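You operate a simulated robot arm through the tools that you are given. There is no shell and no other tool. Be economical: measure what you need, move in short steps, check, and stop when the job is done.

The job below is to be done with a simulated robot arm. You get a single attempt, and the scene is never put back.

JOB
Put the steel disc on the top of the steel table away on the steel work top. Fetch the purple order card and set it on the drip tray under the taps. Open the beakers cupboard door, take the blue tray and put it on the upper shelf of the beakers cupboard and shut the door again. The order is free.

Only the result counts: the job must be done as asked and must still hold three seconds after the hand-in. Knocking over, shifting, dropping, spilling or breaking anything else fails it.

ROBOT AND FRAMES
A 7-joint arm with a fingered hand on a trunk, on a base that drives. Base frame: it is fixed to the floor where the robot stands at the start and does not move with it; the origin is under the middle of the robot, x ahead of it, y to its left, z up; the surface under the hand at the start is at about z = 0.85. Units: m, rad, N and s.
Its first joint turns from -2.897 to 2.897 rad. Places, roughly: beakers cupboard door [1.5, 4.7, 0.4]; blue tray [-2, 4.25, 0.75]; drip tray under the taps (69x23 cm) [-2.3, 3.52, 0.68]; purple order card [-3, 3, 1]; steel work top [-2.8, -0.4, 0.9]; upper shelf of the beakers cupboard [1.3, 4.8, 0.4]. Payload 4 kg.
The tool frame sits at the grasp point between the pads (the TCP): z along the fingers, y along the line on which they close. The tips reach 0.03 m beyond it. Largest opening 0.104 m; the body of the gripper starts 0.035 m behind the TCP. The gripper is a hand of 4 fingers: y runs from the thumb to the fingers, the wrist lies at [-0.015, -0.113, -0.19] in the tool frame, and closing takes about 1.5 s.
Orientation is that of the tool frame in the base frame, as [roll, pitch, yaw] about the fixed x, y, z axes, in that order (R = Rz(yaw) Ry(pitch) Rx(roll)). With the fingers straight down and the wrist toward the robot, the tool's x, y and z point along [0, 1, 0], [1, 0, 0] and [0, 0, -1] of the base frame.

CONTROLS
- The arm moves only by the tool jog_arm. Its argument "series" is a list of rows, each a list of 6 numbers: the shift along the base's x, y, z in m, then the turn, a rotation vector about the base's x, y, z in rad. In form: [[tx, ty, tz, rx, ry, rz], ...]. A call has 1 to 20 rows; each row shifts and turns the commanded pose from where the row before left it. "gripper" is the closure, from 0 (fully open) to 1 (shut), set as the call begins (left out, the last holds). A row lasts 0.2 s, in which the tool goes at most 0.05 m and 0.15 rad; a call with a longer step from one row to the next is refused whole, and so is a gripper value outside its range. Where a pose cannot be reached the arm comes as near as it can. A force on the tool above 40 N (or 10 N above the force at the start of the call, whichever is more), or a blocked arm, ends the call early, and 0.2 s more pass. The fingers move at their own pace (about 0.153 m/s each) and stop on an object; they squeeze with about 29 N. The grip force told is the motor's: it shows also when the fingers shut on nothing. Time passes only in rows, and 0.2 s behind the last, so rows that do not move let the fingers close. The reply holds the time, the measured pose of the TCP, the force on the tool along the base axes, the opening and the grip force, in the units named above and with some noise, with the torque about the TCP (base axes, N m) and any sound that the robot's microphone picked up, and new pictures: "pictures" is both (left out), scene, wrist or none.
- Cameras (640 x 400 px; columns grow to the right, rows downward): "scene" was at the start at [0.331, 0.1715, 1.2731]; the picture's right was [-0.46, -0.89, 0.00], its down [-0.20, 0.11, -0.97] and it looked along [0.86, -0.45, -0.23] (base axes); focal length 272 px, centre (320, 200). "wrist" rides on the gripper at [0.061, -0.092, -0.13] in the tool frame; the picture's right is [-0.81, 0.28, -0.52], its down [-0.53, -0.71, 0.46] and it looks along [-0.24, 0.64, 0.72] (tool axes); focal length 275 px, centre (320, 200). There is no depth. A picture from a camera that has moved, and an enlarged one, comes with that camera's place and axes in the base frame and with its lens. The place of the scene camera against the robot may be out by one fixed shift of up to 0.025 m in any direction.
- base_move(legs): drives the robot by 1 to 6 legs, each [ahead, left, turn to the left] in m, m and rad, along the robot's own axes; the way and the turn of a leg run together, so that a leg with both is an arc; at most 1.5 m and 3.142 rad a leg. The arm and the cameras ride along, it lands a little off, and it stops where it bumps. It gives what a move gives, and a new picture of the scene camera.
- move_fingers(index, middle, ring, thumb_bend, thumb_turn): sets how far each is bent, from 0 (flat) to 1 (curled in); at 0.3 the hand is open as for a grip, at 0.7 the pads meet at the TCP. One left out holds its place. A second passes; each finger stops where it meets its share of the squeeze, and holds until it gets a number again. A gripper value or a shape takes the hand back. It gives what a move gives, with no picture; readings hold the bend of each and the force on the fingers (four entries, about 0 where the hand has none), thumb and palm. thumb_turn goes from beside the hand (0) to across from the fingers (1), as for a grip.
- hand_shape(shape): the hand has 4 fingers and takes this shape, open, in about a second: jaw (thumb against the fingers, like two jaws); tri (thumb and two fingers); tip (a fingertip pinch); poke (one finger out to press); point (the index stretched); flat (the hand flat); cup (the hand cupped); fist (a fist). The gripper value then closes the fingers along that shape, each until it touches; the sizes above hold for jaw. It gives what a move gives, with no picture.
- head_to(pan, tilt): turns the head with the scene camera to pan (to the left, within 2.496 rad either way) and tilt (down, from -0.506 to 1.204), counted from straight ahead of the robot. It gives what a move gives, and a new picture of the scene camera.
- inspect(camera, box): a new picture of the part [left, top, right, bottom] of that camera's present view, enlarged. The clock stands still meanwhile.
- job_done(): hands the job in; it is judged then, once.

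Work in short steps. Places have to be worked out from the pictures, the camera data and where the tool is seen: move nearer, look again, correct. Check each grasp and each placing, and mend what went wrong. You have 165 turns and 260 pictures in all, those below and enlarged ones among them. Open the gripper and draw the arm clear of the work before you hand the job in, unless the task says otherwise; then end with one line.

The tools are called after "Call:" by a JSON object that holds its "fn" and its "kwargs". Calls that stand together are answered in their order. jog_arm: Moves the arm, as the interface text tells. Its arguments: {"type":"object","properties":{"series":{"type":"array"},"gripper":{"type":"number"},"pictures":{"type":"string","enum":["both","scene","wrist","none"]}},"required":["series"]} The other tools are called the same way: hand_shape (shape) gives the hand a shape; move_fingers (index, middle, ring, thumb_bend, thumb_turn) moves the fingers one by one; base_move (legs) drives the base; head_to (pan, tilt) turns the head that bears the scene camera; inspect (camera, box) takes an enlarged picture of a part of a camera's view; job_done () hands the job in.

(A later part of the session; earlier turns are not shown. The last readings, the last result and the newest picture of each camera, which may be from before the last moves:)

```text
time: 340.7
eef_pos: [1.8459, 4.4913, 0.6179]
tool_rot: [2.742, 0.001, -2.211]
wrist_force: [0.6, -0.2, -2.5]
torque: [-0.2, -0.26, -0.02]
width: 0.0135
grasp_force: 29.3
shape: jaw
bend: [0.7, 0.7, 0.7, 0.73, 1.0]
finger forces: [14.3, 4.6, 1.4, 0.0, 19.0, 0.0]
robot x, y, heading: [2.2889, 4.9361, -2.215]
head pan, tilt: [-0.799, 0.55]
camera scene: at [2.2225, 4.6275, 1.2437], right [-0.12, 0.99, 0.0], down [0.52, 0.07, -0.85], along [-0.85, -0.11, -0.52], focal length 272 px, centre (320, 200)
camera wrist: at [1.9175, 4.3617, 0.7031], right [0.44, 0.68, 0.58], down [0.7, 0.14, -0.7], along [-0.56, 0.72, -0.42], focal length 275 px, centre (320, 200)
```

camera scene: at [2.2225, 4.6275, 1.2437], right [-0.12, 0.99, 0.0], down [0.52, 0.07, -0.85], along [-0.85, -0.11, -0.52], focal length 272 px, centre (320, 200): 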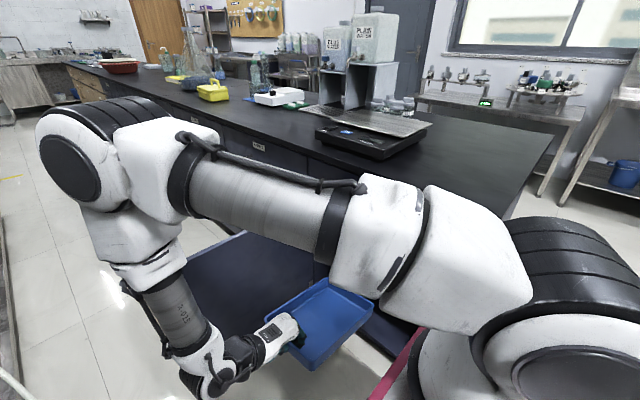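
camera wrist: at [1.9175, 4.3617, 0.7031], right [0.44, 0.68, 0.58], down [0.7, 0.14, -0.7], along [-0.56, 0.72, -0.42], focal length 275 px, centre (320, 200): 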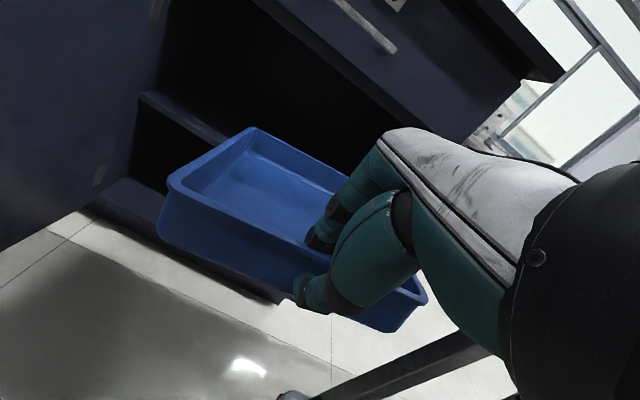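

Shelf top is about z 0.43–0.46; the opening spans a 4.39–4.90 and the tray is centred at 4.67. I lower to 0.56 and begin sliding it in.

Call:
{"fn": "jog_arm", "kwargs": {"series": [[0, 0, -0.03, 0, 0, 0], [0, 0, -0.025, 0, 0, 0], [-0.0316, 0.0244, 0, 0, 0, 0], [-0.0316, 0.0244, 0, 0, 0, 0], [-0.0316, 0.0244, 0, 0, 0, 0], [-0.0316, 0.0244, 0, 0, 0, 0], [0, 0, 0, 0, 0, 0]]}}

Call:
{"fn": "head_to", "kwargs": {"pan": -0.5, "tilt": 0.8}}

```text
time: 342.3
eef_pos: [1.7158, 4.5922, 0.5607]
tool_rot: [2.742, 0.002, -2.211]
wrist_force: [-1.3, -0.4, -2.8]
torque: [-0.13, -0.18, 0.0]
width: 0.0136
grasp_force: 29.4
shape: jaw
bend: [0.7, 0.7, 0.7, 0.73, 1.0]
finger forces: [12.4, 4.5, 1.3, 0.0, 17.1, 0.1]
robot x, y, heading: [2.2901, 4.9369, -2.217]
head pan, tilt: [-0.799, 0.55]
camera scene: at [2.2225, 4.6275, 1.2438], right [-0.12, 0.99, 0.0], down [0.52, 0.07, -0.85], along [-0.85, -0.11, -0.52], focal length 272 px, centre (320, 200)
camera wrist: at [1.7868, 4.4618, 0.644], right [0.44, 0.68, 0.59], down [0.7, 0.14, -0.7], along [-0.56, 0.72, -0.42], focal length 275 px, centre (320, 200)
```

scene: 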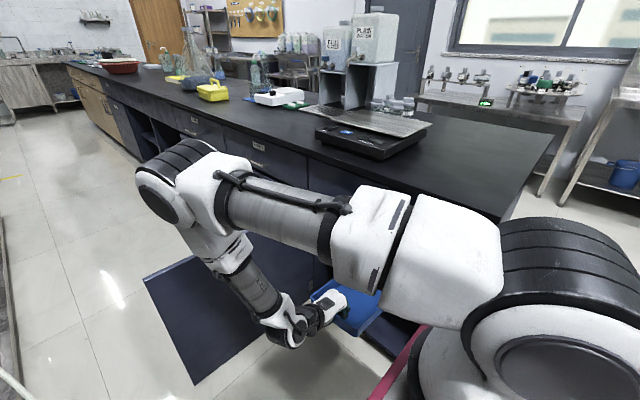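
wrist: 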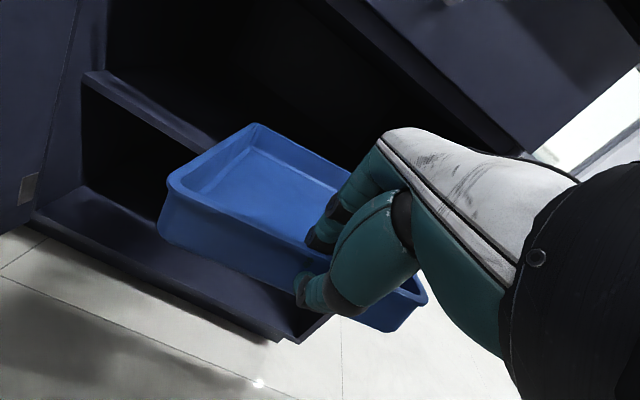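

```text
time: 343.1
eef_pos: [1.7143, 4.5918, 0.5597]
tool_rot: [2.742, 0.0, -2.207]
wrist_force: [-0.7, -0.6, -1.4]
torque: [-0.15, -0.25, -0.01]
width: 0.0137
grasp_force: 29.1
shape: jaw
bend: [0.7, 0.7, 0.7, 0.73, 1.0]
finger forces: [13.0, 4.4, 1.3, 0.0, 17.7, 0.0]
robot x, y, heading: [2.2905, 4.936, -2.218]
head pan, tilt: [-0.499, 0.799]
camera scene: at [2.2381, 4.6055, 1.2224], right [-0.41, 0.91, 0.0], down [0.65, 0.3, -0.7], along [-0.64, -0.29, -0.72], focal length 272 px, centre (320, 200)
```

scene: 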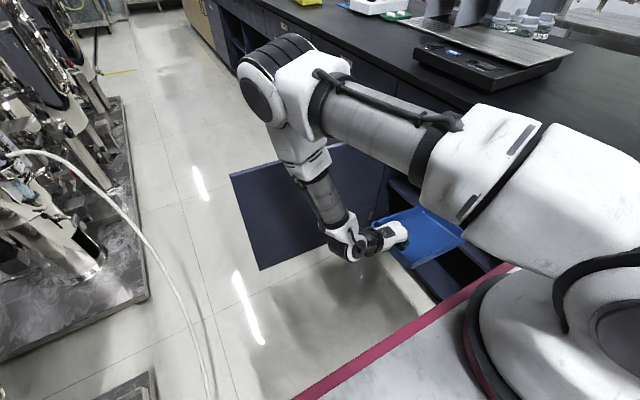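

The far end droops ~8°, leaving only 2–3 cm over the shelf edge. I raise 1.5 cm, pitch up a bit, and continue inserting.

Call:
{"fn": "jog_arm", "kwargs": {"series": [[0, 0, 0.015, 0.049, 0.063, 0], [-0.0237, 0.0183, 0, 0, 0, 0], [-0.0237, 0.0183, 0, 0, 0, 0], [-0.0237, 0.0183, 0, 0, 0, 0], [-0.0237, 0.0183, 0, 0, 0, 0], [0, 0, 0, 0, 0, 0]]}}

```text
time: 344.5
eef_pos: [1.6216, 4.663, 0.5779]
tool_rot: [2.663, 0.005, -2.211]
wrist_force: [0.6, 0.4, -2.9]
torque: [-0.12, -0.23, 0.01]
width: 0.0135
grasp_force: 28.9
shape: jaw
bend: [0.7, 0.7, 0.7, 0.73, 1.0]
finger forces: [12.6, 4.4, 1.4, 0.0, 17.7, 0.1]
robot x, y, heading: [2.2902, 4.9329, -2.217]
head pan, tilt: [-0.499, 0.799]
camera scene: at [2.2381, 4.6055, 1.2224], right [-0.41, 0.91, 0.0], down [0.65, 0.3, -0.7], along [-0.64, -0.29, -0.72], focal length 272 px, centre (320, 200)
camera wrist: at [1.6981, 4.5285, 0.6509], right [0.48, 0.65, 0.59], down [0.66, 0.18, -0.73], along [-0.58, 0.74, -0.34], focal length 275 px, centre (320, 200)
```

scene: 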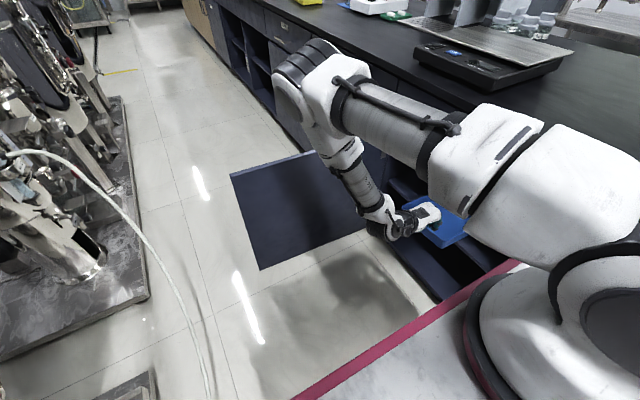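
wrist: 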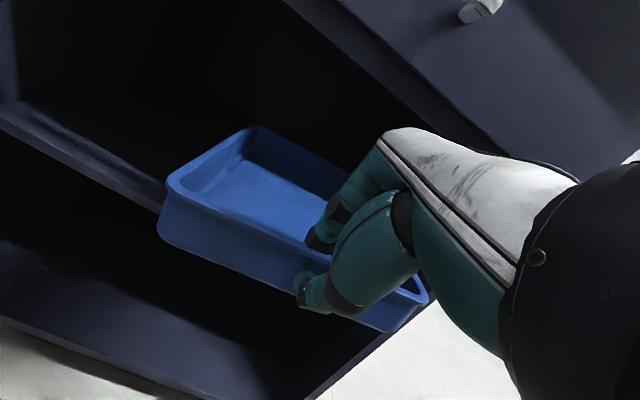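

The tray is sliding in above the shelf. I continue in 2 cm steps, watching for contact.

Call:
{"fn": "jog_arm", "kwargs": {"series": [[-0.0158, 0.0122, 0, 0, 0, 0], [-0.0158, 0.0122, 0, 0, 0, 0], [-0.0158, 0.0122, 0, 0, 0, 0], [0, 0, 0, 0, 0, 0]]}}

Call:
{"fn": "inspect", "kwargs": {"camera": "scene", "box": [240, 20, 520, 300]}}

```text
time: 345.5
eef_pos: [1.5765, 4.702, 0.5745]
tool_rot: [2.661, 0.003, -2.211]
wrist_force: [-0.2, -0.3, -2.3]
torque: [-0.14, -0.22, -0.04]
width: 0.0135
grasp_force: 29.0
shape: jaw
bend: [0.7, 0.7, 0.7, 0.73, 1.0]
finger forces: [13.2, 4.2, 1.1, 0.0, 18.0, 0.0]
robot x, y, heading: [2.2884, 4.9365, -2.217]
head pan, tilt: [-0.499, 0.799]
camera scene: at [2.2381, 4.6055, 1.2224], right [-0.41, 0.91, 0.0], down [0.65, 0.3, -0.7], along [-0.63, -0.29, -0.72], focal length 272 px, centre (320, 200)
camera wrist: at [1.6526, 4.5678, 0.6494], right [0.48, 0.65, 0.59], down [0.66, 0.18, -0.73], along [-0.58, 0.74, -0.34], focal length 275 px, centre (320, 200)
```

scene: 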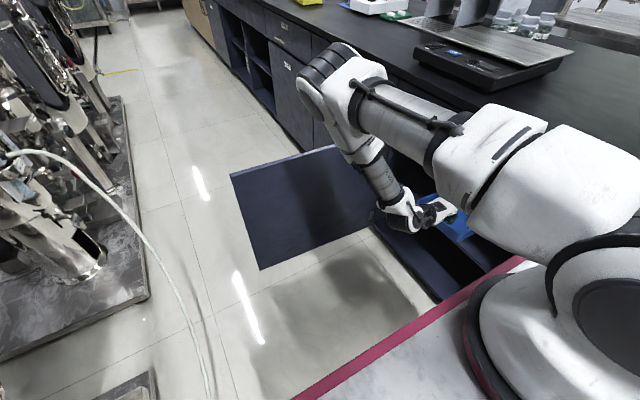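
wrist: 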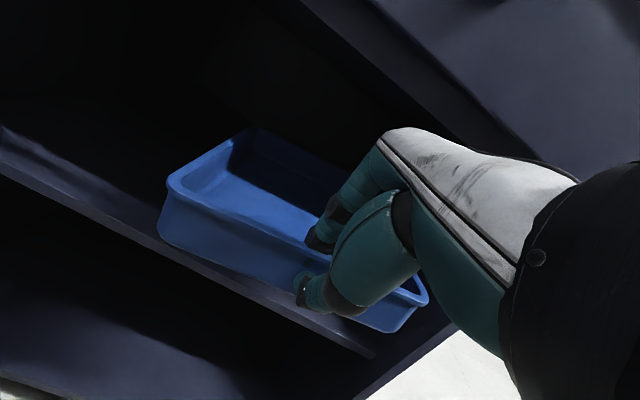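

```text
1.43 times, centred on (380, 160) of scene
camera zoom: at [2.2381, 4.6055, 1.2224], right [-0.41, 0.91, 0.0], down [0.65, 0.3, -0.7], along [-0.63, -0.29, -0.72], focal length 389 px, centre (234, 257)
```

zoom: 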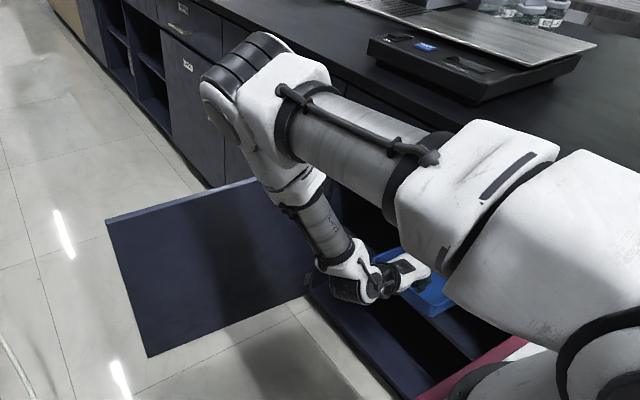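

Most of the tray is over the shelf. I go in 5 cm more and then lower until it rests.

Call:
{"fn": "jog_arm", "kwargs": {"series": [[-0.0158, 0.0122, 0, 0, 0, 0], [-0.0158, 0.0122, -0.005, 0, 0, 0], [-0.0118, 0.0092, -0.01, 0, 0, 0], [0, 0, -0.015, 0, 0, 0], [0, 0, -0.015, 0, 0, 0], [0, 0, -0.01, 0, 0, 0], [0, 0, -0.01, 0, 0, 0], [0, 0, 0, 0, 0, 0]]}}

```text
time: 347.3
eef_pos: [1.5327, 4.7361, 0.5095]
tool_rot: [2.661, 0.002, -2.212]
wrist_force: [-0.8, 0.5, -2.6]
torque: [-0.14, -0.23, -0.03]
width: 0.0134
grasp_force: 28.6
shape: jaw
bend: [0.7, 0.7, 0.7, 0.73, 1.0]
finger forces: [13.5, 4.4, 1.5, 0.1, 18.6, 0.0]
robot x, y, heading: [2.2864, 4.9343, -2.217]
head pan, tilt: [-0.499, 0.799]
camera scene: at [2.238, 4.6055, 1.2224], right [-0.41, 0.91, 0.0], down [0.65, 0.3, -0.7], along [-0.63, -0.29, -0.72], focal length 272 px, centre (320, 200)
camera wrist: at [1.6091, 4.6021, 0.5842], right [0.48, 0.65, 0.59], down [0.66, 0.18, -0.73], along [-0.58, 0.74, -0.34], focal length 275 px, centre (320, 200)
```

scene: 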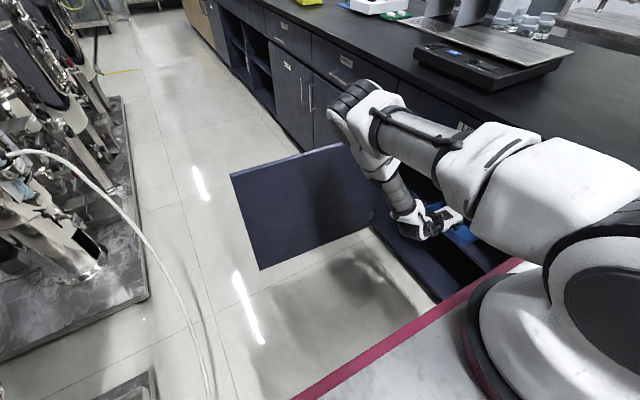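
wrist: 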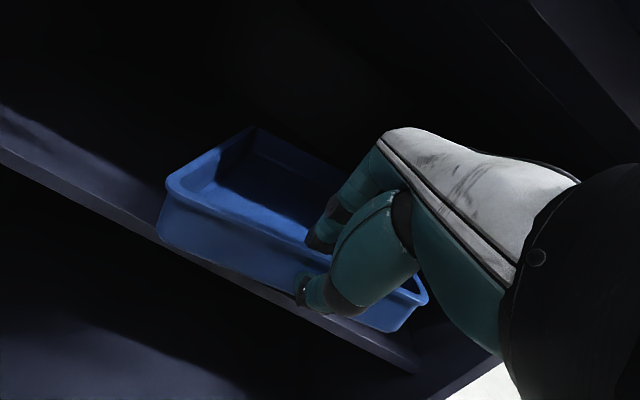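

Still free; lowering further for contact.

Call:
{"fn": "jog_arm", "kwargs": {"series": [[-0.008, 0.006, -0.008, 0, 0, 0], [0, 0, -0.008, 0, 0, 0], [0, 0, -0.008, 0, 0, 0], [0, 0, -0.006, 0, 0, 0], [0, 0, -0.006, 0, 0, 0], [0, 0, -0.006, 0, 0, 0], [0, 0, 0, 0, 0, 0]], "pictures": "wrist"}}

```text
time: 348.9
eef_pos: [1.5252, 4.739, 0.469]
tool_rot: [2.66, 0.001, -2.209]
wrist_force: [-0.7, 0.3, -2.9]
torque: [-0.15, -0.22, 0.03]
width: 0.0137
grasp_force: 29.1
shape: jaw
bend: [0.7, 0.7, 0.7, 0.73, 1.0]
finger forces: [12.5, 4.3, 1.2, 0.0, 17.4, 0.0]
robot x, y, heading: [2.2896, 4.9397, -2.216]
head pan, tilt: [-0.499, 0.799]
camera wrist: at [1.6013, 4.6058, 0.5416], right [0.48, 0.65, 0.59], down [0.66, 0.18, -0.73], along [-0.58, 0.74, -0.34], focal length 275 px, centre (320, 200)
```

wrist: 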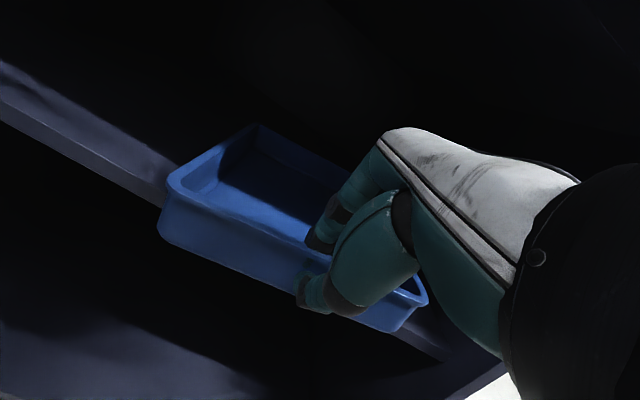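

Recomputing from several wrist views, the shelf's front edge is recessed (b≈1.76, z≈0.40). I raise 2 cm and carry the tray 10 cm further in.

Call:
{"fn": "jog_arm", "kwargs": {"series": [[0, 0, 0.02, 0, 0, 0], [-0.0158, 0.0122, 0, 0, 0, 0], [-0.0158, 0.0122, 0, 0, 0, 0], [-0.0158, 0.0122, 0, 0, 0, 0], [-0.0158, 0.0122, 0, 0, 0, 0], [-0.0158, 0.0122, 0, 0, 0, 0], [0, 0, 0, 0, 0, 0]]}}

```text
time: 350.5
eef_pos: [1.4457, 4.8031, 0.4893]
tool_rot: [2.662, 0.005, -2.214]
wrist_force: [0.2, -0.6, -2.4]
torque: [-0.21, -0.25, -0.02]
width: 0.0136
grasp_force: 29.0
shape: jaw
bend: [0.7, 0.7, 0.7, 0.73, 1.0]
finger forces: [13.0, 4.5, 1.1, 0.1, 18.1, 0.0]
robot x, y, heading: [2.2886, 4.9385, -2.215]
head pan, tilt: [-0.499, 0.799]
camera scene: at [2.238, 4.6055, 1.2224], right [-0.41, 0.91, 0.0], down [0.65, 0.3, -0.7], along [-0.63, -0.29, -0.72], focal length 272 px, centre (320, 200)
camera wrist: at [1.5213, 4.6683, 0.5628], right [0.48, 0.65, 0.59], down [0.66, 0.18, -0.73], along [-0.58, 0.74, -0.34], focal length 275 px, centre (320, 200)
```

scene: 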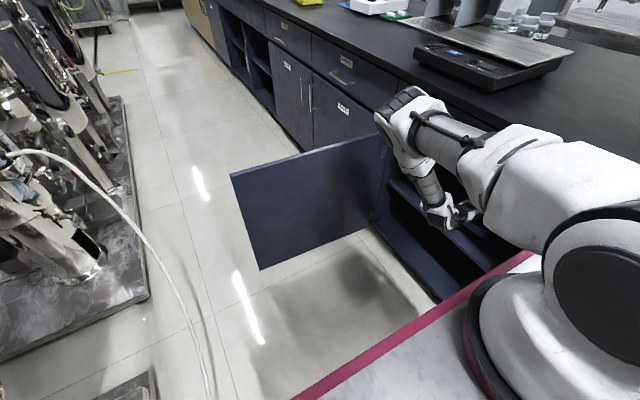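
wrist: 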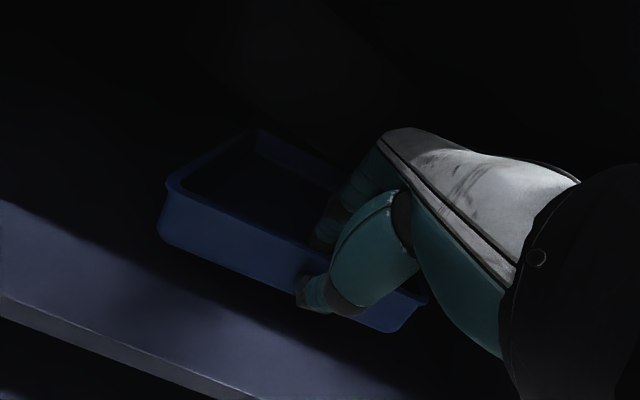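

The tray is now well past the shelf's front edge. Lowering onto the shelf.

Call:
{"fn": "jog_arm", "kwargs": {"series": [[0, 0, -0.01, 0, 0, 0], [0, 0, -0.01, 0, 0, 0], [0, 0, -0.008, 0, 0, 0], [0, 0, -0.006, 0, 0, 0], [0, 0, -0.006, 0, 0, 0], [0, 0, -0.006, 0, 0, 0], [0, 0, -0.006, 0, 0, 0], [0, 0, -0.006, 0, 0, 0], [0, 0, -0.006, 0, 0, 0], [0, 0, 0, 0, 0, 0]], "pictures": "wrist"}}

```text
time: 352.2
eef_pos: [1.4428, 4.8023, 0.4417]
tool_rot: [2.648, -0.003, -2.21]
wrist_force: [5.3, -0.6, 19.7]
torque: [-0.33, -0.47, 0.02]
width: 0.0144
grasp_force: 29.0
shape: jaw
bend: [0.7, 0.7, 0.7, 0.78, 1.0]
finger forces: [16.3, 5.4, 2.1, 0.0, 28.3, 0.0]
robot x, y, heading: [2.2908, 4.9386, -2.217]
head pan, tilt: [-0.499, 0.799]
stopped in row 8: the force on the tool passed its limit at 45 N (the readings are from after the stop); the commanded pose is now the measured one
camera wrist: at [1.5194, 4.668, 0.5134], right [0.49, 0.65, 0.58], down [0.65, 0.18, -0.74], along [-0.59, 0.74, -0.34], focal length 275 px, centre (320, 200)
```

wrist: 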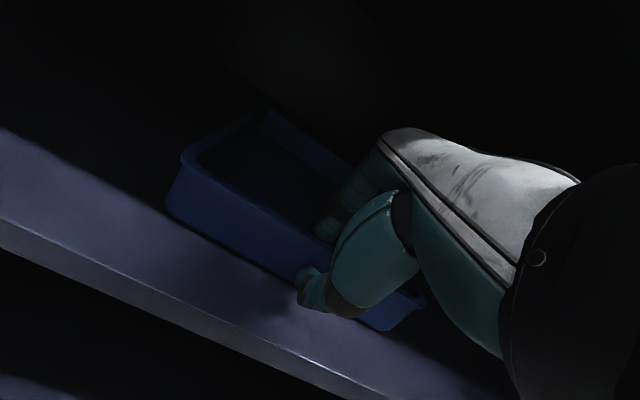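

Contact: tray rests on the shelf. I ease off and open.

Call:
{"fn": "jog_arm", "kwargs": {"series": [[0, 0, 0.002, 0, 0, 0], [0, 0, 0, 0, 0, 0], [0, 0, 0, 0, 0, 0], [0, 0, 0, 0, 0, 0], [0, 0, 0, 0, 0, 0], [0, 0, 0, 0, 0, 0]], "gripper": 0, "pictures": "wrist"}}

```text
time: 353.6
eef_pos: [1.443, 4.8014, 0.4422]
tool_rot: [2.653, -0.002, -2.212]
wrist_force: [-2.3, 1.1, 35.3]
torque: [-0.32, -0.09, 0.02]
width: 0.057
grasp_force: 0.0
shape: jaw
bend: [0.3, 0.3, 0.3, 0.52, 0.99]
finger forces: [0.0, 0.0, 0.0, 0.0, 35.3, 0.0]
robot x, y, heading: [2.2898, 4.9358, -2.215]
head pan, tilt: [-0.499, 0.799]
camera wrist: at [1.5202, 4.668, 0.5149], right [0.48, 0.65, 0.58], down [0.65, 0.18, -0.74], along [-0.58, 0.74, -0.34], focal length 275 px, centre (320, 200)
```

wrist: 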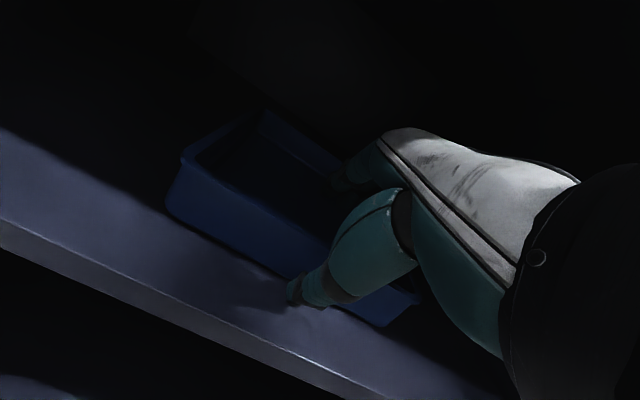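

The thumb is pressing the shelf; I rise 6 cm to free the fingers over the rim, then withdraw straight out.

Call:
{"fn": "jog_arm", "kwargs": {"series": [[0, 0, 0.01, 0, 0, 0], [0, 0, 0.015, 0, 0, 0], [0, 0, 0.02, 0, 0, 0], [0, 0, 0.015, 0, 0, 0], [0, 0, 0, 0, 0, 0]], "pictures": "wrist"}}

```text
time: 354.8
eef_pos: [1.4443, 4.8039, 0.5024]
tool_rot: [2.655, 0.001, -2.209]
wrist_force: [-0.4, 0.4, -0.4]
torque: [-0.01, 0.0, -0.01]
width: 0.1037
grasp_force: 0.0
shape: jaw
bend: [0.3, 0.3, 0.3, 0.3, 0.98]
finger forces: [0.0, 0.1, 0.0, 0.0, 0.0, 0.0]
robot x, y, heading: [2.2882, 4.9346, -2.218]
head pan, tilt: [-0.499, 0.799]
camera wrist: at [1.5207, 4.6695, 0.5749], right [0.48, 0.65, 0.59], down [0.65, 0.18, -0.74], along [-0.58, 0.74, -0.34], focal length 275 px, centre (320, 200)
```

wrist: 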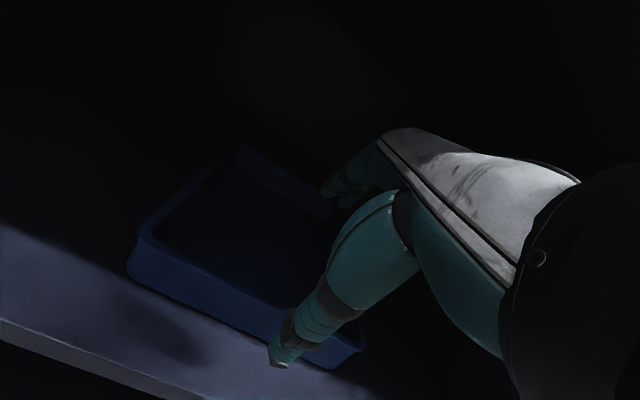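

The tray sits free on the shelf and the fingertips clear its rim. I withdraw straight out and look.

Call:
{"fn": "jog_arm", "kwargs": {"series": [[0.0316, -0.0244, 0.005, 0, 0, 0], [0.0316, -0.0244, 0, 0, 0, 0], [0.0316, -0.0244, 0, 0, 0, 0], [0.0316, -0.0244, 0, 0, 0, 0], [0.0316, -0.0244, 0, 0, 0, 0], [0.0316, -0.0244, 0, 0, 0, 0], [0.0316, -0.0244, 0, 0, 0, 0], [0.0316, -0.0244, 0, 0, 0, 0], [0.0316, -0.0244, 0, 0, 0, 0], [0.0316, -0.0244, 0, 0, 0, 0], [0, 0, 0, 0, 0, 0]]}}

```text
time: 357.2
eef_pos: [1.759, 4.5567, 0.5039]
tool_rot: [2.654, 0.0, -2.21]
wrist_force: [0.4, 1.4, 0.3]
torque: [-0.01, -0.01, -0.03]
width: 0.1037
grasp_force: 0.0
shape: jaw
bend: [0.3, 0.3, 0.3, 0.3, 0.98]
finger forces: [0.0, 0.0, 0.1, 0.0, 0.0, 0.1]
robot x, y, heading: [2.2893, 4.9349, -2.214]
head pan, tilt: [-0.499, 0.799]
camera scene: at [2.2384, 4.6054, 1.2224], right [-0.41, 0.91, 0.0], down [0.65, 0.3, -0.7], along [-0.63, -0.29, -0.72], focal length 272 px, centre (320, 200)
camera wrist: at [1.8362, 4.4225, 0.5765], right [0.48, 0.65, 0.59], down [0.65, 0.18, -0.74], along [-0.58, 0.74, -0.34], focal length 275 px, centre (320, 200)
```

scene: 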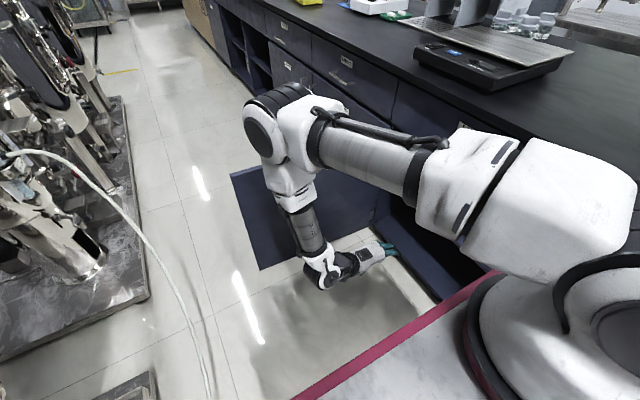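
wrist: 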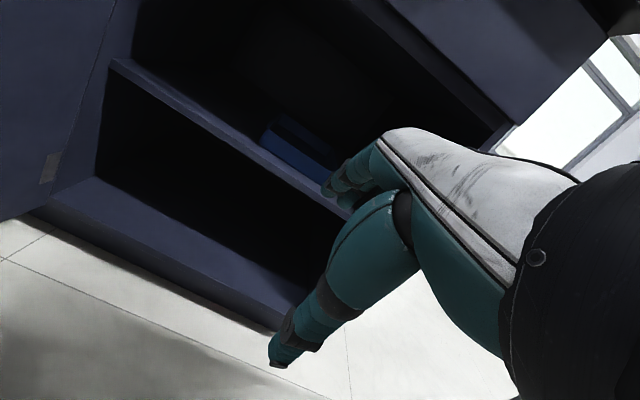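

The tray is on the upper shelf, clear inside. Now to shut the door: I raise the hand, make it vertical and closed, and move the base ahead a bit so I can reach behind the open door.

Call:
{"fn": "jog_arm", "kwargs": {"series": [[0.01, -0.008, 0.04, 0, 0, 0], [0.01, -0.008, 0.045, 0, 0, 0], [0, 0, 0.045, -0.073, -0.095, 0], [0, 0, 0.045, -0.073, -0.095, 0], [0, 0, 0.045, -0.073, -0.095, 0], [0, 0, 0.045, -0.073, -0.095, 0], [0, 0, 0.045, 0, 0, 0], [0, 0, 0.045, 0, 0, 0], [0, 0, 0.045, 0, 0, 0], [0, 0, 0.045, 0, 0, 0], [0, 0, 0, 0, 0, 0]], "gripper": 1, "pictures": "scene"}}

Call:
{"fn": "base_move", "kwargs": {"legs": [[0.15, 0, -0.01]]}}

```text
time: 359.6
eef_pos: [1.7809, 4.5394, 0.9521]
tool_rot: [3.135, -0.007, -2.21]
wrist_force: [0.2, -0.2, -0.2]
torque: [-0.02, -0.01, 0.02]
width: 0.0
grasp_force: 29.6
shape: jaw
bend: [0.7, 0.7, 0.7, 0.46, 1.0]
finger forces: [0.1, 0.0, 0.1, 0.0, 0.1, 0.1]
robot x, y, heading: [2.2898, 4.933, -2.218]
head pan, tilt: [-0.499, 0.799]
camera scene: at [2.2383, 4.6054, 1.2224], right [-0.41, 0.91, 0.0], down [0.65, 0.3, -0.7], along [-0.63, -0.29, -0.72], focal length 272 px, centre (320, 200)
```

scene: 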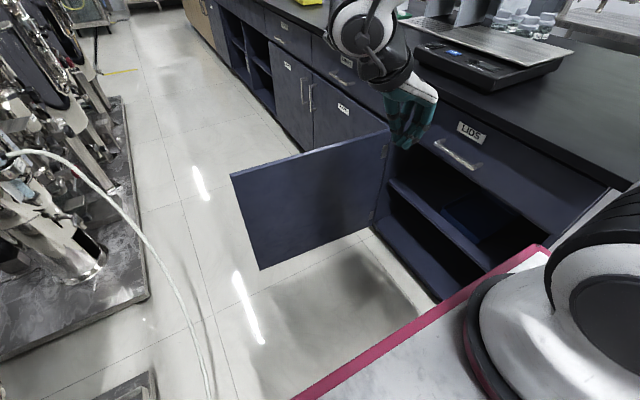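

```text
time: 361.0
eef_pos: [1.685, 4.4227, 0.9517]
tool_rot: [3.133, -0.008, -2.223]
wrist_force: [-0.5, 0.1, 0.2]
torque: [0.0, -0.02, 0.02]
width: 0.0
grasp_force: 28.7
shape: jaw
bend: [0.7, 0.7, 0.7, 0.46, 1.0]
finger forces: [0.0, 0.0, 0.0, 0.0, 0.0, 0.0]
robot x, y, heading: [2.1969, 4.8098, -2.225]
head pan, tilt: [-0.499, 0.799]
camera scene: at [2.1424, 4.4839, 1.2224], right [-0.4, 0.91, 0.0], down [0.66, 0.29, -0.7], along [-0.64, -0.28, -0.72], focal length 272 px, centre (320, 200)
```

scene: 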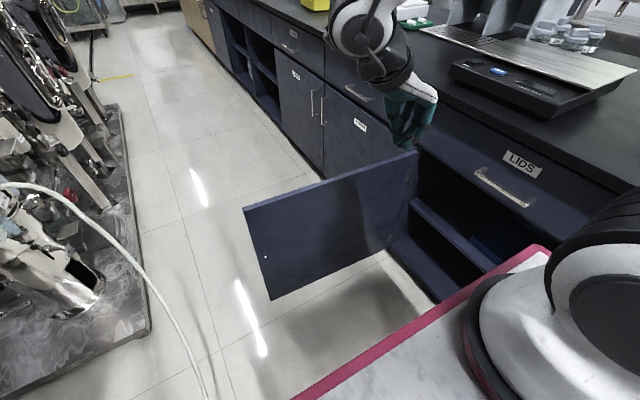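

The tray is visible on the shelf. I swing the closed hand over the door to its outer side near the free end and lower it beside it.

Call:
{"fn": "jog_arm", "kwargs": {"series": [[-0.0061, -0.0379, 0, 0, 0, 0], [-0.0061, -0.0379, 0, 0, 0, 0], [-0.0061, -0.0379, 0, 0, 0, 0], [-0.0061, -0.0379, 0, 0, 0, 0], [-0.0061, -0.0379, 0, 0, 0, 0], [-0.0061, -0.0379, 0, 0, 0, 0], [-0.0061, -0.0379, 0, 0, 0, 0], [-0.0061, -0.0379, 0, 0, 0, 0], [0, 0, 0, 0, 0, 0]]}}

```text
time: 363.0
eef_pos: [1.6349, 4.1191, 0.9524]
tool_rot: [3.132, -0.006, -2.222]
wrist_force: [-0.8, -0.5, -0.3]
torque: [0.0, -0.02, -0.01]
width: 0.0002
grasp_force: 28.9
shape: jaw
bend: [0.7, 0.7, 0.7, 0.46, 1.0]
finger forces: [0.0, 0.0, 0.0, 0.0, 0.0, 0.0]
robot x, y, heading: [2.1972, 4.8141, -2.226]
head pan, tilt: [-0.499, 0.799]
camera scene: at [2.1424, 4.484, 1.2224], right [-0.4, 0.91, 0.0], down [0.66, 0.29, -0.7], along [-0.64, -0.28, -0.72], focal length 272 px, centre (320, 200)
camera wrist: at [1.672, 4.0144, 1.083], right [0.28, 0.81, 0.51], down [0.89, -0.01, -0.47], along [-0.37, 0.58, -0.72], focal length 275 px, centre (320, 200)
```

scene: 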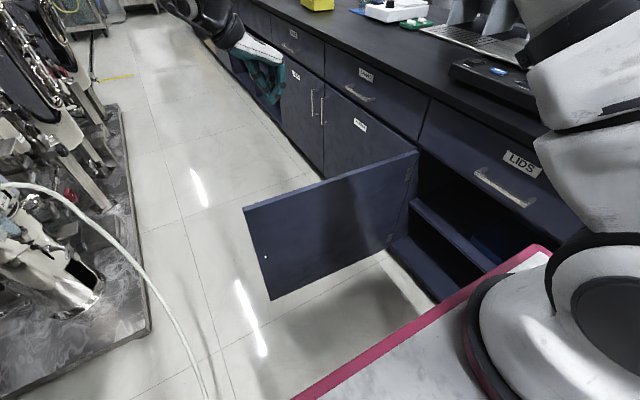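
wrist: 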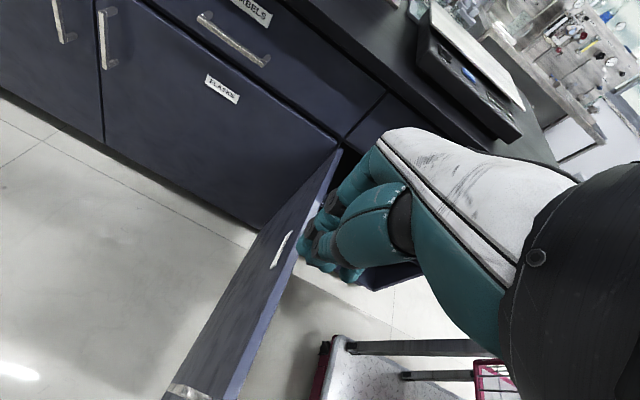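

The hand is nearly over the door's top edge. I turn it to point forward (wrist toward robot) and shift 6 cm further past the door before lowering.

Call:
{"fn": "jog_arm", "kwargs": {"series": [[-0.0033, -0.0043, 0, 0, 0, 0.1413], [-0.0033, -0.0043, 0, 0, 0, 0.1413], [-0.0033, -0.0043, 0, 0, 0, 0.1413], [-0.0033, -0.0043, 0, 0, 0, 0.1413], [-0.0033, -0.0043, 0, 0, 0, 0.1413], [-0.0033, -0.0043, 0, 0, 0, 0.1413], [-0.0033, -0.0043, 0, 0, 0, 0.1413], [-0.0033, -0.0043, 0, 0, 0, 0.1413], [-0.0033, -0.0043, 0, 0, 0, 0.1413], [-0.0033, -0.0043, 0, 0, 0, 0.1413], [-0.0033, -0.0043, 0, 0, 0, 0.1413], [0, 0, 0, 0, 0, 0]]}}

```text
time: 365.6
eef_pos: [1.6008, 4.0721, 0.9523]
tool_rot: [3.133, -0.007, -0.665]
wrist_force: [0.3, 0.6, -0.7]
torque: [-0.02, -0.04, 0.0]
width: 0.0
grasp_force: 29.1
shape: jaw
bend: [0.7, 0.7, 0.7, 0.46, 1.0]
finger forces: [0.0, 0.0, 0.0, 0.0, 0.0, 0.1]
robot x, y, heading: [2.1981, 4.8108, -2.229]
head pan, tilt: [-0.499, 0.799]
camera scene: at [2.1424, 4.4839, 1.2224], right [-0.4, 0.91, 0.0], down [0.66, 0.29, -0.7], along [-0.64, -0.28, -0.72], focal length 272 px, centre (320, 200)
camera wrist: at [1.7028, 4.1078, 1.0835], right [-0.81, 0.29, 0.51], down [0.02, 0.88, -0.47], along [-0.59, -0.37, -0.72], focal length 275 px, centre (320, 200)
```

scene: 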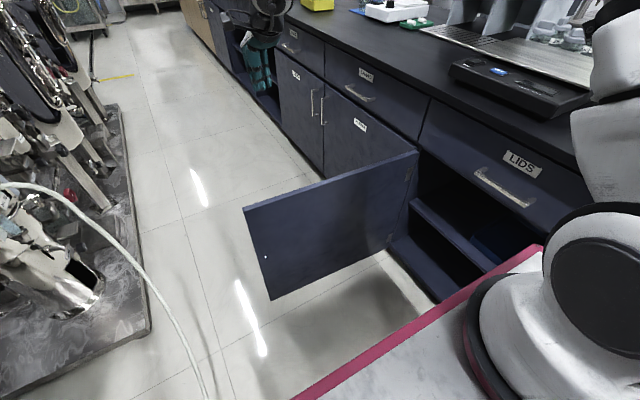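
wrist: 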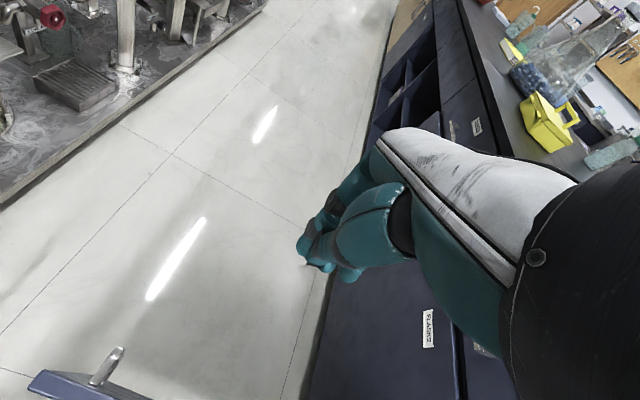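

The door is now between the hand and the robot. I lower the hand to just below the door's top.

Call:
{"fn": "jog_arm", "kwargs": {"series": [[0, 0, -0.043, 0, 0, 0], [0, 0, -0.043, 0, 0, 0], [0, 0, -0.043, 0, 0, 0], [0, 0, -0.043, 0, 0, 0], [0, 0, -0.043, 0, 0, 0], [0, 0, -0.043, 0, 0, 0], [0, 0, 0, 0, 0, 0]]}}

```text
time: 367.2
eef_pos: [1.6002, 4.0743, 0.6933]
tool_rot: [3.133, -0.007, -0.667]
wrist_force: [-0.4, -0.9, -0.5]
torque: [-0.03, 0.02, -0.01]
width: 0.0001
grasp_force: 29.2
shape: jaw
bend: [0.7, 0.7, 0.7, 0.46, 1.0]
finger forces: [0.0, 0.1, 0.1, 0.0, 0.1, 0.0]
robot x, y, heading: [2.1979, 4.8137, -2.225]
head pan, tilt: [-0.499, 0.799]
camera scene: at [2.1424, 4.4839, 1.2224], right [-0.4, 0.91, 0.0], down [0.66, 0.29, -0.7], along [-0.64, -0.28, -0.72], focal length 272 px, centre (320, 200)
camera wrist: at [1.7032, 4.1086, 0.8241], right [-0.81, 0.29, 0.51], down [0.02, 0.89, -0.47], along [-0.59, -0.36, -0.72], focal length 275 px, centre (320, 200)
```

scene: 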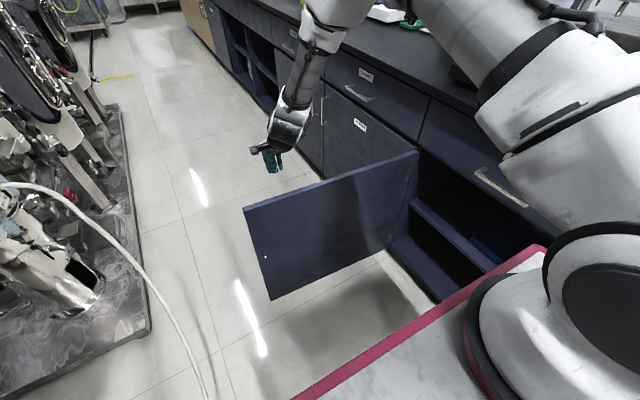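
wrist: 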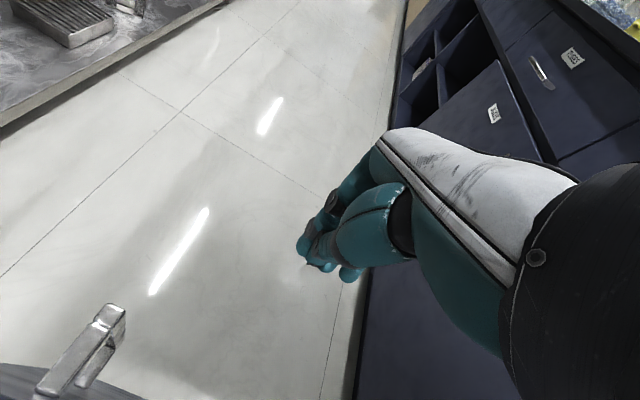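

Now I draw the door toward closing: pull along the arc with the hand on its outer face.

Call:
{"fn": "jog_arm", "kwargs": {"series": [[0.0081, 0.0423, 0, 0, 0, 0], [0.0081, 0.0423, 0, 0, 0, 0], [0.0206, 0.0283, 0, 0, 0, 0], [0.0206, 0.0283, 0, 0, 0, 0], [0.019, 0.0295, 0, 0, 0, 0], [0.019, 0.0295, 0, 0, 0, 0], [0, 0, 0, 0, 0, 0]]}}

```text
time: 368.8
eef_pos: [1.6915, 4.2743, 0.6953]
tool_rot: [3.132, -0.008, -0.665]
wrist_force: [0.0, -0.4, 0.1]
torque: [-0.03, 0.01, -0.02]
width: 0.0
grasp_force: 28.7
shape: jaw
bend: [0.7, 0.7, 0.7, 0.47, 1.0]
finger forces: [0.0, 0.0, 0.0, 0.1, 0.0, 0.0]
robot x, y, heading: [2.1918, 4.8141, -2.225]
head pan, tilt: [-0.499, 0.799]
camera scene: at [2.1423, 4.484, 1.2224], right [-0.4, 0.91, 0.0], down [0.66, 0.29, -0.7], along [-0.64, -0.28, -0.72], focal length 272 px, centre (320, 200)
camera wrist: at [1.7964, 4.3099, 0.8255], right [-0.81, 0.29, 0.51], down [0.02, 0.88, -0.47], along [-0.59, -0.36, -0.72], focal length 275 px, centre (320, 200)
```

scene: 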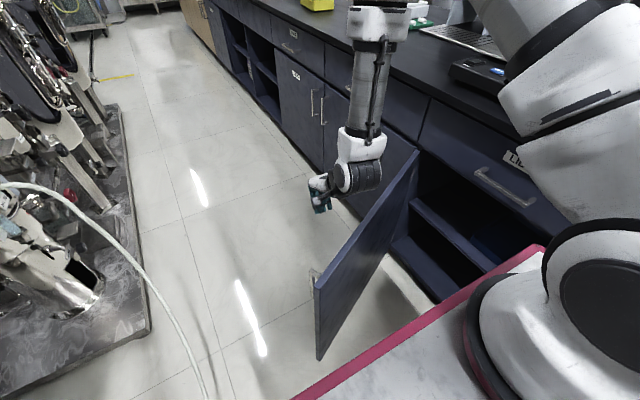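
wrist: 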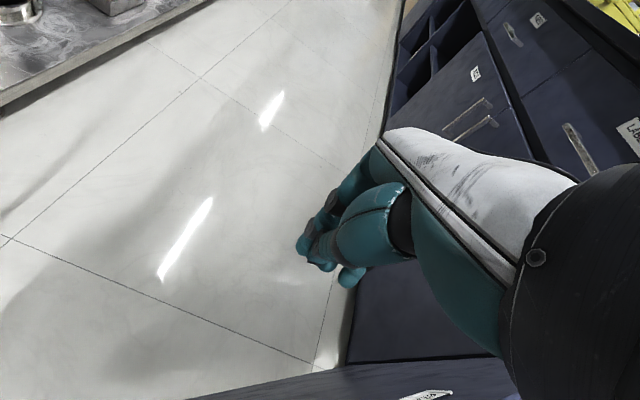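

The door is swinging shut with the hand. I reverse the base a little to keep drawing it while giving it room.

Call:
{"fn": "base_move", "kwargs": {"legs": [[-0.22, 0, 0]]}}

```text
time: 370.4
eef_pos: [1.8271, 4.4491, 0.6957]
tool_rot: [3.134, -0.008, -0.663]
wrist_force: [-0.3, -0.3, -0.9]
torque: [-0.02, 0.0, -0.03]
width: 0.0003
grasp_force: 28.9
shape: jaw
bend: [0.7, 0.7, 0.7, 0.47, 1.0]
finger forces: [0.0, 0.0, 0.1, 0.0, 0.0, 0.0]
robot x, y, heading: [2.3338, 4.9886, -2.217]
head pan, tilt: [-0.499, 0.799]
camera scene: at [2.2774, 4.6588, 1.2224], right [-0.41, 0.91, 0.0], down [0.65, 0.29, -0.7], along [-0.64, -0.28, -0.72], focal length 272 px, centre (320, 200)
```

scene: 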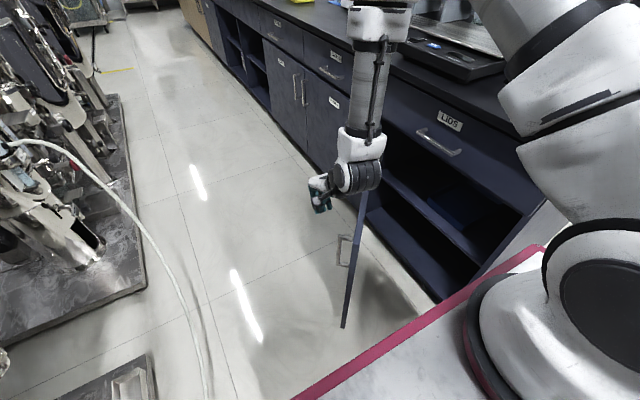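

Door at about 40°. I push it further along its arc toward closed.

Call:
{"fn": "jog_arm", "kwargs": {"series": [[-0.0127, 0.0375, 0, 0, 0, 0], [-0.0127, 0.0375, 0, 0, 0, 0], [-0.0071, 0.0357, 0, 0, 0, 0], [-0.0071, 0.0357, 0, 0, 0, 0], [-0.0133, 0.0342, 0, 0, 0, 0], [-0.0133, 0.0342, 0, 0, 0, 0], [-0.019, 0.0317, 0, 0, 0, 0], [0, 0, 0, 0, 0, 0]]}}

```text
time: 372.2
eef_pos: [1.7414, 4.6954, 0.6948]
tool_rot: [3.132, -0.008, -0.664]
wrist_force: [-0.3, -0.1, 0.2]
torque: [0.05, 0.02, -0.03]
width: 0.0002
grasp_force: 29.1
shape: jaw
bend: [0.7, 0.7, 0.7, 0.47, 1.0]
finger forces: [0.0, 0.0, 0.1, 0.0, 0.0, 0.0]
robot x, y, heading: [2.3313, 4.9892, -2.223]
head pan, tilt: [-0.499, 0.799]
camera scene: at [2.2773, 4.6589, 1.2224], right [-0.41, 0.91, 0.0], down [0.66, 0.29, -0.7], along [-0.64, -0.28, -0.72], focal length 272 px, centre (320, 200)
camera wrist: at [1.8453, 4.7311, 0.8237], right [-0.81, 0.29, 0.51], down [0.02, 0.89, -0.47], along [-0.59, -0.37, -0.72], focal length 275 px, centre (320, 200)
```

scene: 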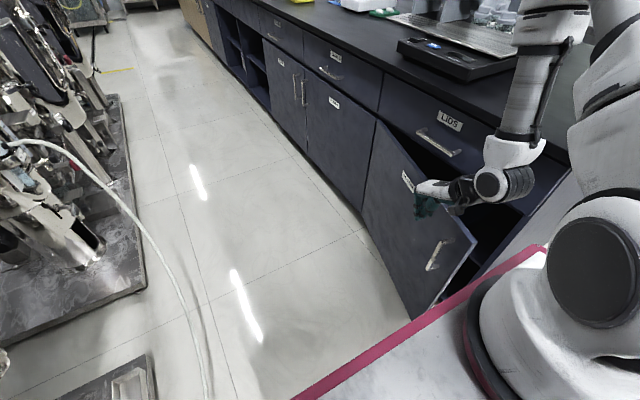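
wrist: 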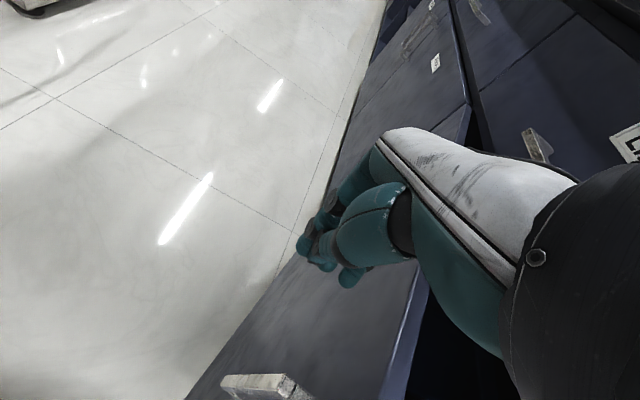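

About 20° left. To finish without fouling the drawer handle, I back off, turn the hand to point at the door with fingertips pitched forward, and lower.

Call:
{"fn": "jog_arm", "kwargs": {"series": [[0.0335, -0.026, 0, 0, 0, 0], [0.0335, -0.026, 0, 0, 0, 0], [0.0335, -0.026, 0, 0, 0, 0], [0.0335, -0.026, 0, 0, 0, 0], [0, 0, 0, 0, 0, -0.1413], [0, 0, 0, 0, 0, -0.1413], [0, 0, 0, 0, 0, -0.1413], [0, 0, 0, 0, 0, -0.1413], [0, 0, 0, 0, 0, -0.1413], [0, 0, 0, 0, 0, -0.1413], [0, 0, 0, 0, 0, -0.1413], [0, 0, 0, 0, 0, -0.1413], [0, 0, 0, 0, 0, -0.1413], [0, 0, 0, 0, 0, -0.1413], [0, 0, 0, 0, 0, -0.1413], [0, 0, -0.03, 0.073, 0.095, 0], [0, 0, -0.04, 0.073, 0.095, 0], [0, 0, -0.04, 0.073, 0.095, 0], [0, 0, -0.04, 0.073, 0.095, 0], [0, 0, 0, 0, 0, 0]]}}

```text
time: 376.4
eef_pos: [1.8386, 4.569, 0.5151]
tool_rot: [2.652, -0.002, -2.215]
wrist_force: [0.3, -0.1, -0.3]
torque: [0.01, 0.05, -0.03]
width: 0.0
grasp_force: 29.0
shape: jaw
bend: [0.7, 0.7, 0.7, 0.47, 1.0]
finger forces: [0.1, 0.1, 0.1, 0.0, 0.0, 0.0]
out of reach, approached as far as the arm can: row 1, 2, 3, 4, 5
robot x, y, heading: [2.3299, 4.9914, -2.226]
head pan, tilt: [-0.499, 0.799]
camera scene: at [2.2774, 4.6588, 1.2224], right [-0.41, 0.91, 0.0], down [0.65, 0.29, -0.7], along [-0.64, -0.28, -0.72], focal length 272 px, centre (320, 200)
camera wrist: at [1.9157, 4.4342, 0.5889], right [0.49, 0.65, 0.58], down [0.65, 0.17, -0.74], along [-0.58, 0.74, -0.34], focal length 275 px, centre (320, 200)
```

scene: 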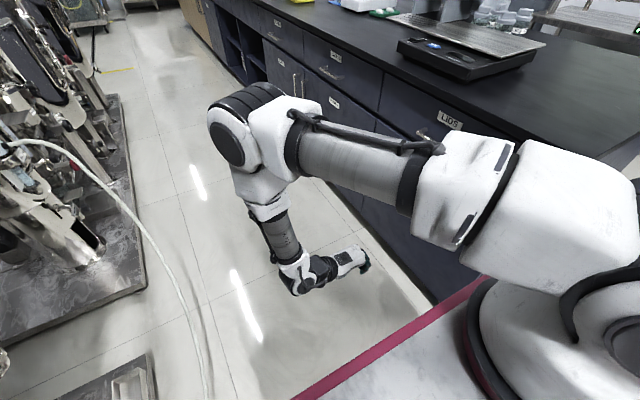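
wrist: 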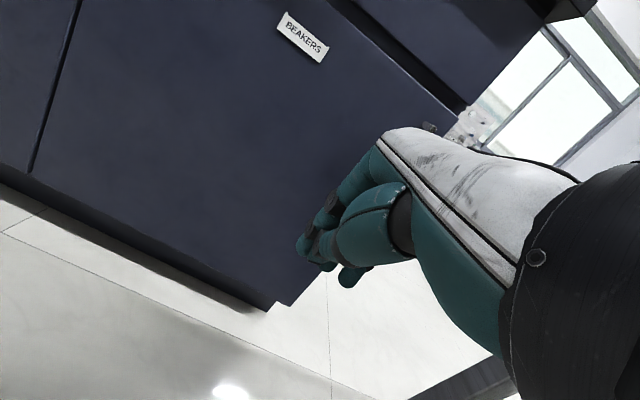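

The door looks nearly shut. I press it home with the fingertips, stopping on contact.

Call:
{"fn": "jog_arm", "kwargs": {"series": [[-0.0316, 0.0244, 0, 0, 0, 0], [-0.0316, 0.0244, 0, 0, 0, 0], [-0.0316, 0.0244, 0, 0, 0, 0], [-0.0316, 0.0244, 0, 0, 0, 0], [-0.0316, 0.0244, 0, 0, 0, 0], [-0.0237, 0.0183, 0, 0, 0, 0], [-0.0158, 0.0122, 0, 0, 0, 0], [-0.0158, 0.0122, 0, 0, 0, 0], [-0.0158, 0.0122, 0, 0, 0, 0], [-0.0158, 0.0122, 0, 0, 0, 0], [0, 0, 0, 0, 0, 0]]}}

```text
time: 378.9
eef_pos: [1.5929, 4.7574, 0.5157]
tool_rot: [2.656, -0.003, -2.215]
wrist_force: [-0.3, 0.2, -0.1]
torque: [0.01, 0.0, 0.0]
width: 0.0
grasp_force: 28.9
shape: jaw
bend: [0.7, 0.7, 0.7, 0.47, 1.0]
finger forces: [0.0, 0.0, 0.0, 0.1, 0.1, 0.1]
robot x, y, heading: [2.3293, 4.9936, -2.222]
head pan, tilt: [-0.499, 0.799]
camera scene: at [2.2773, 4.6588, 1.2224], right [-0.41, 0.91, 0.0], down [0.65, 0.29, -0.7], along [-0.64, -0.28, -0.72], focal length 272 px, centre (320, 200)
camera wrist: at [1.6688, 4.6231, 0.5891], right [0.49, 0.65, 0.58], down [0.65, 0.17, -0.74], along [-0.58, 0.74, -0.34], focal length 275 px, centre (320, 200)
```

scene: 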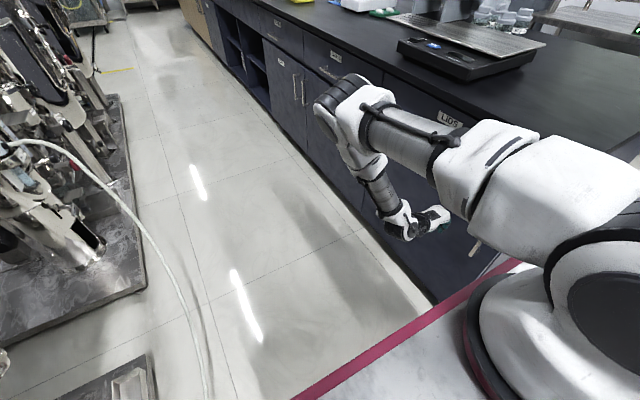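
wrist: 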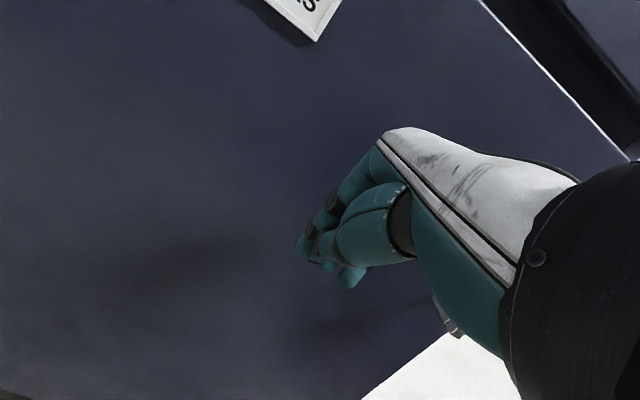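

No contact yet; continuing in 1 cm steps.

Call:
{"fn": "jog_arm", "kwargs": {"series": [[-0.0079, 0.0061, 0, 0, 0, 0], [-0.0079, 0.0061, 0, 0, 0, 0], [-0.0079, 0.0061, 0, 0, 0, 0], [-0.0079, 0.0061, 0, 0, 0, 0], [-0.0079, 0.0061, 0, 0, 0, 0], [-0.0079, 0.0061, 0, 0, 0, 0]]}}

```text
time: 379.8
eef_pos: [1.5708, 4.7748, 0.5146]
tool_rot: [2.663, -0.001, -2.212]
wrist_force: [17.4, -9.8, 4.2]
torque: [0.31, 0.42, -0.28]
width: 0.0
grasp_force: 29.2
shape: jaw
bend: [0.7, 0.7, 0.7, 0.49, 1.0]
finger forces: [0.0, 21.1, 0.0, 0.0, 0.0, 0.1]
robot x, y, heading: [2.3304, 4.9889, -2.223]
head pan, tilt: [-0.499, 0.799]
stopped in row 4: the force on the tool passed its limit at 52 N (the readings are from after the stop); the commanded pose is now the measured one
camera scene: at [2.2789, 4.6582, 1.2224], right [-0.41, 0.91, 0.0], down [0.65, 0.29, -0.7], along [-0.64, -0.28, -0.72], focal length 272 px, centre (320, 200)
camera wrist: at [1.6462, 4.6412, 0.5887], right [0.48, 0.65, 0.58], down [0.66, 0.17, -0.73], along [-0.58, 0.74, -0.35], focal length 275 px, centre (320, 200)
```

scene: 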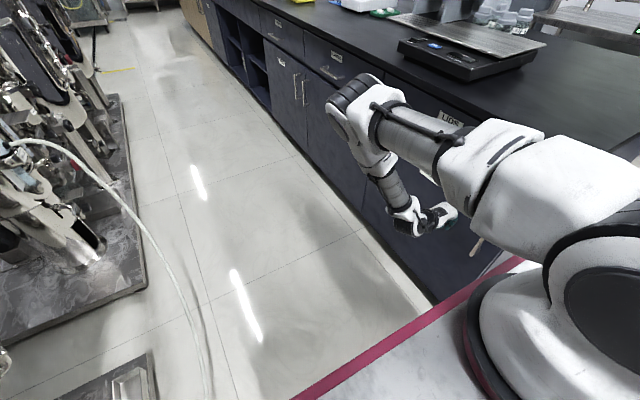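
wrist: 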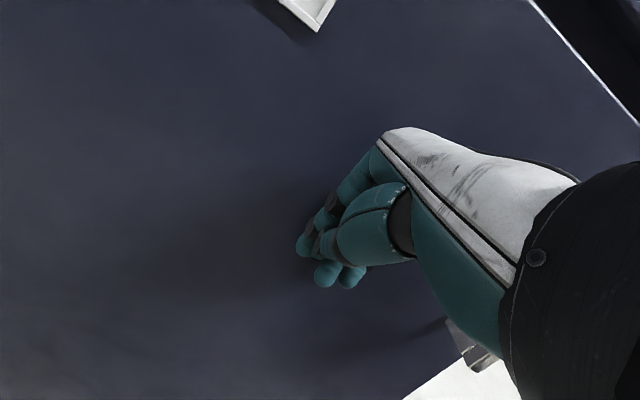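

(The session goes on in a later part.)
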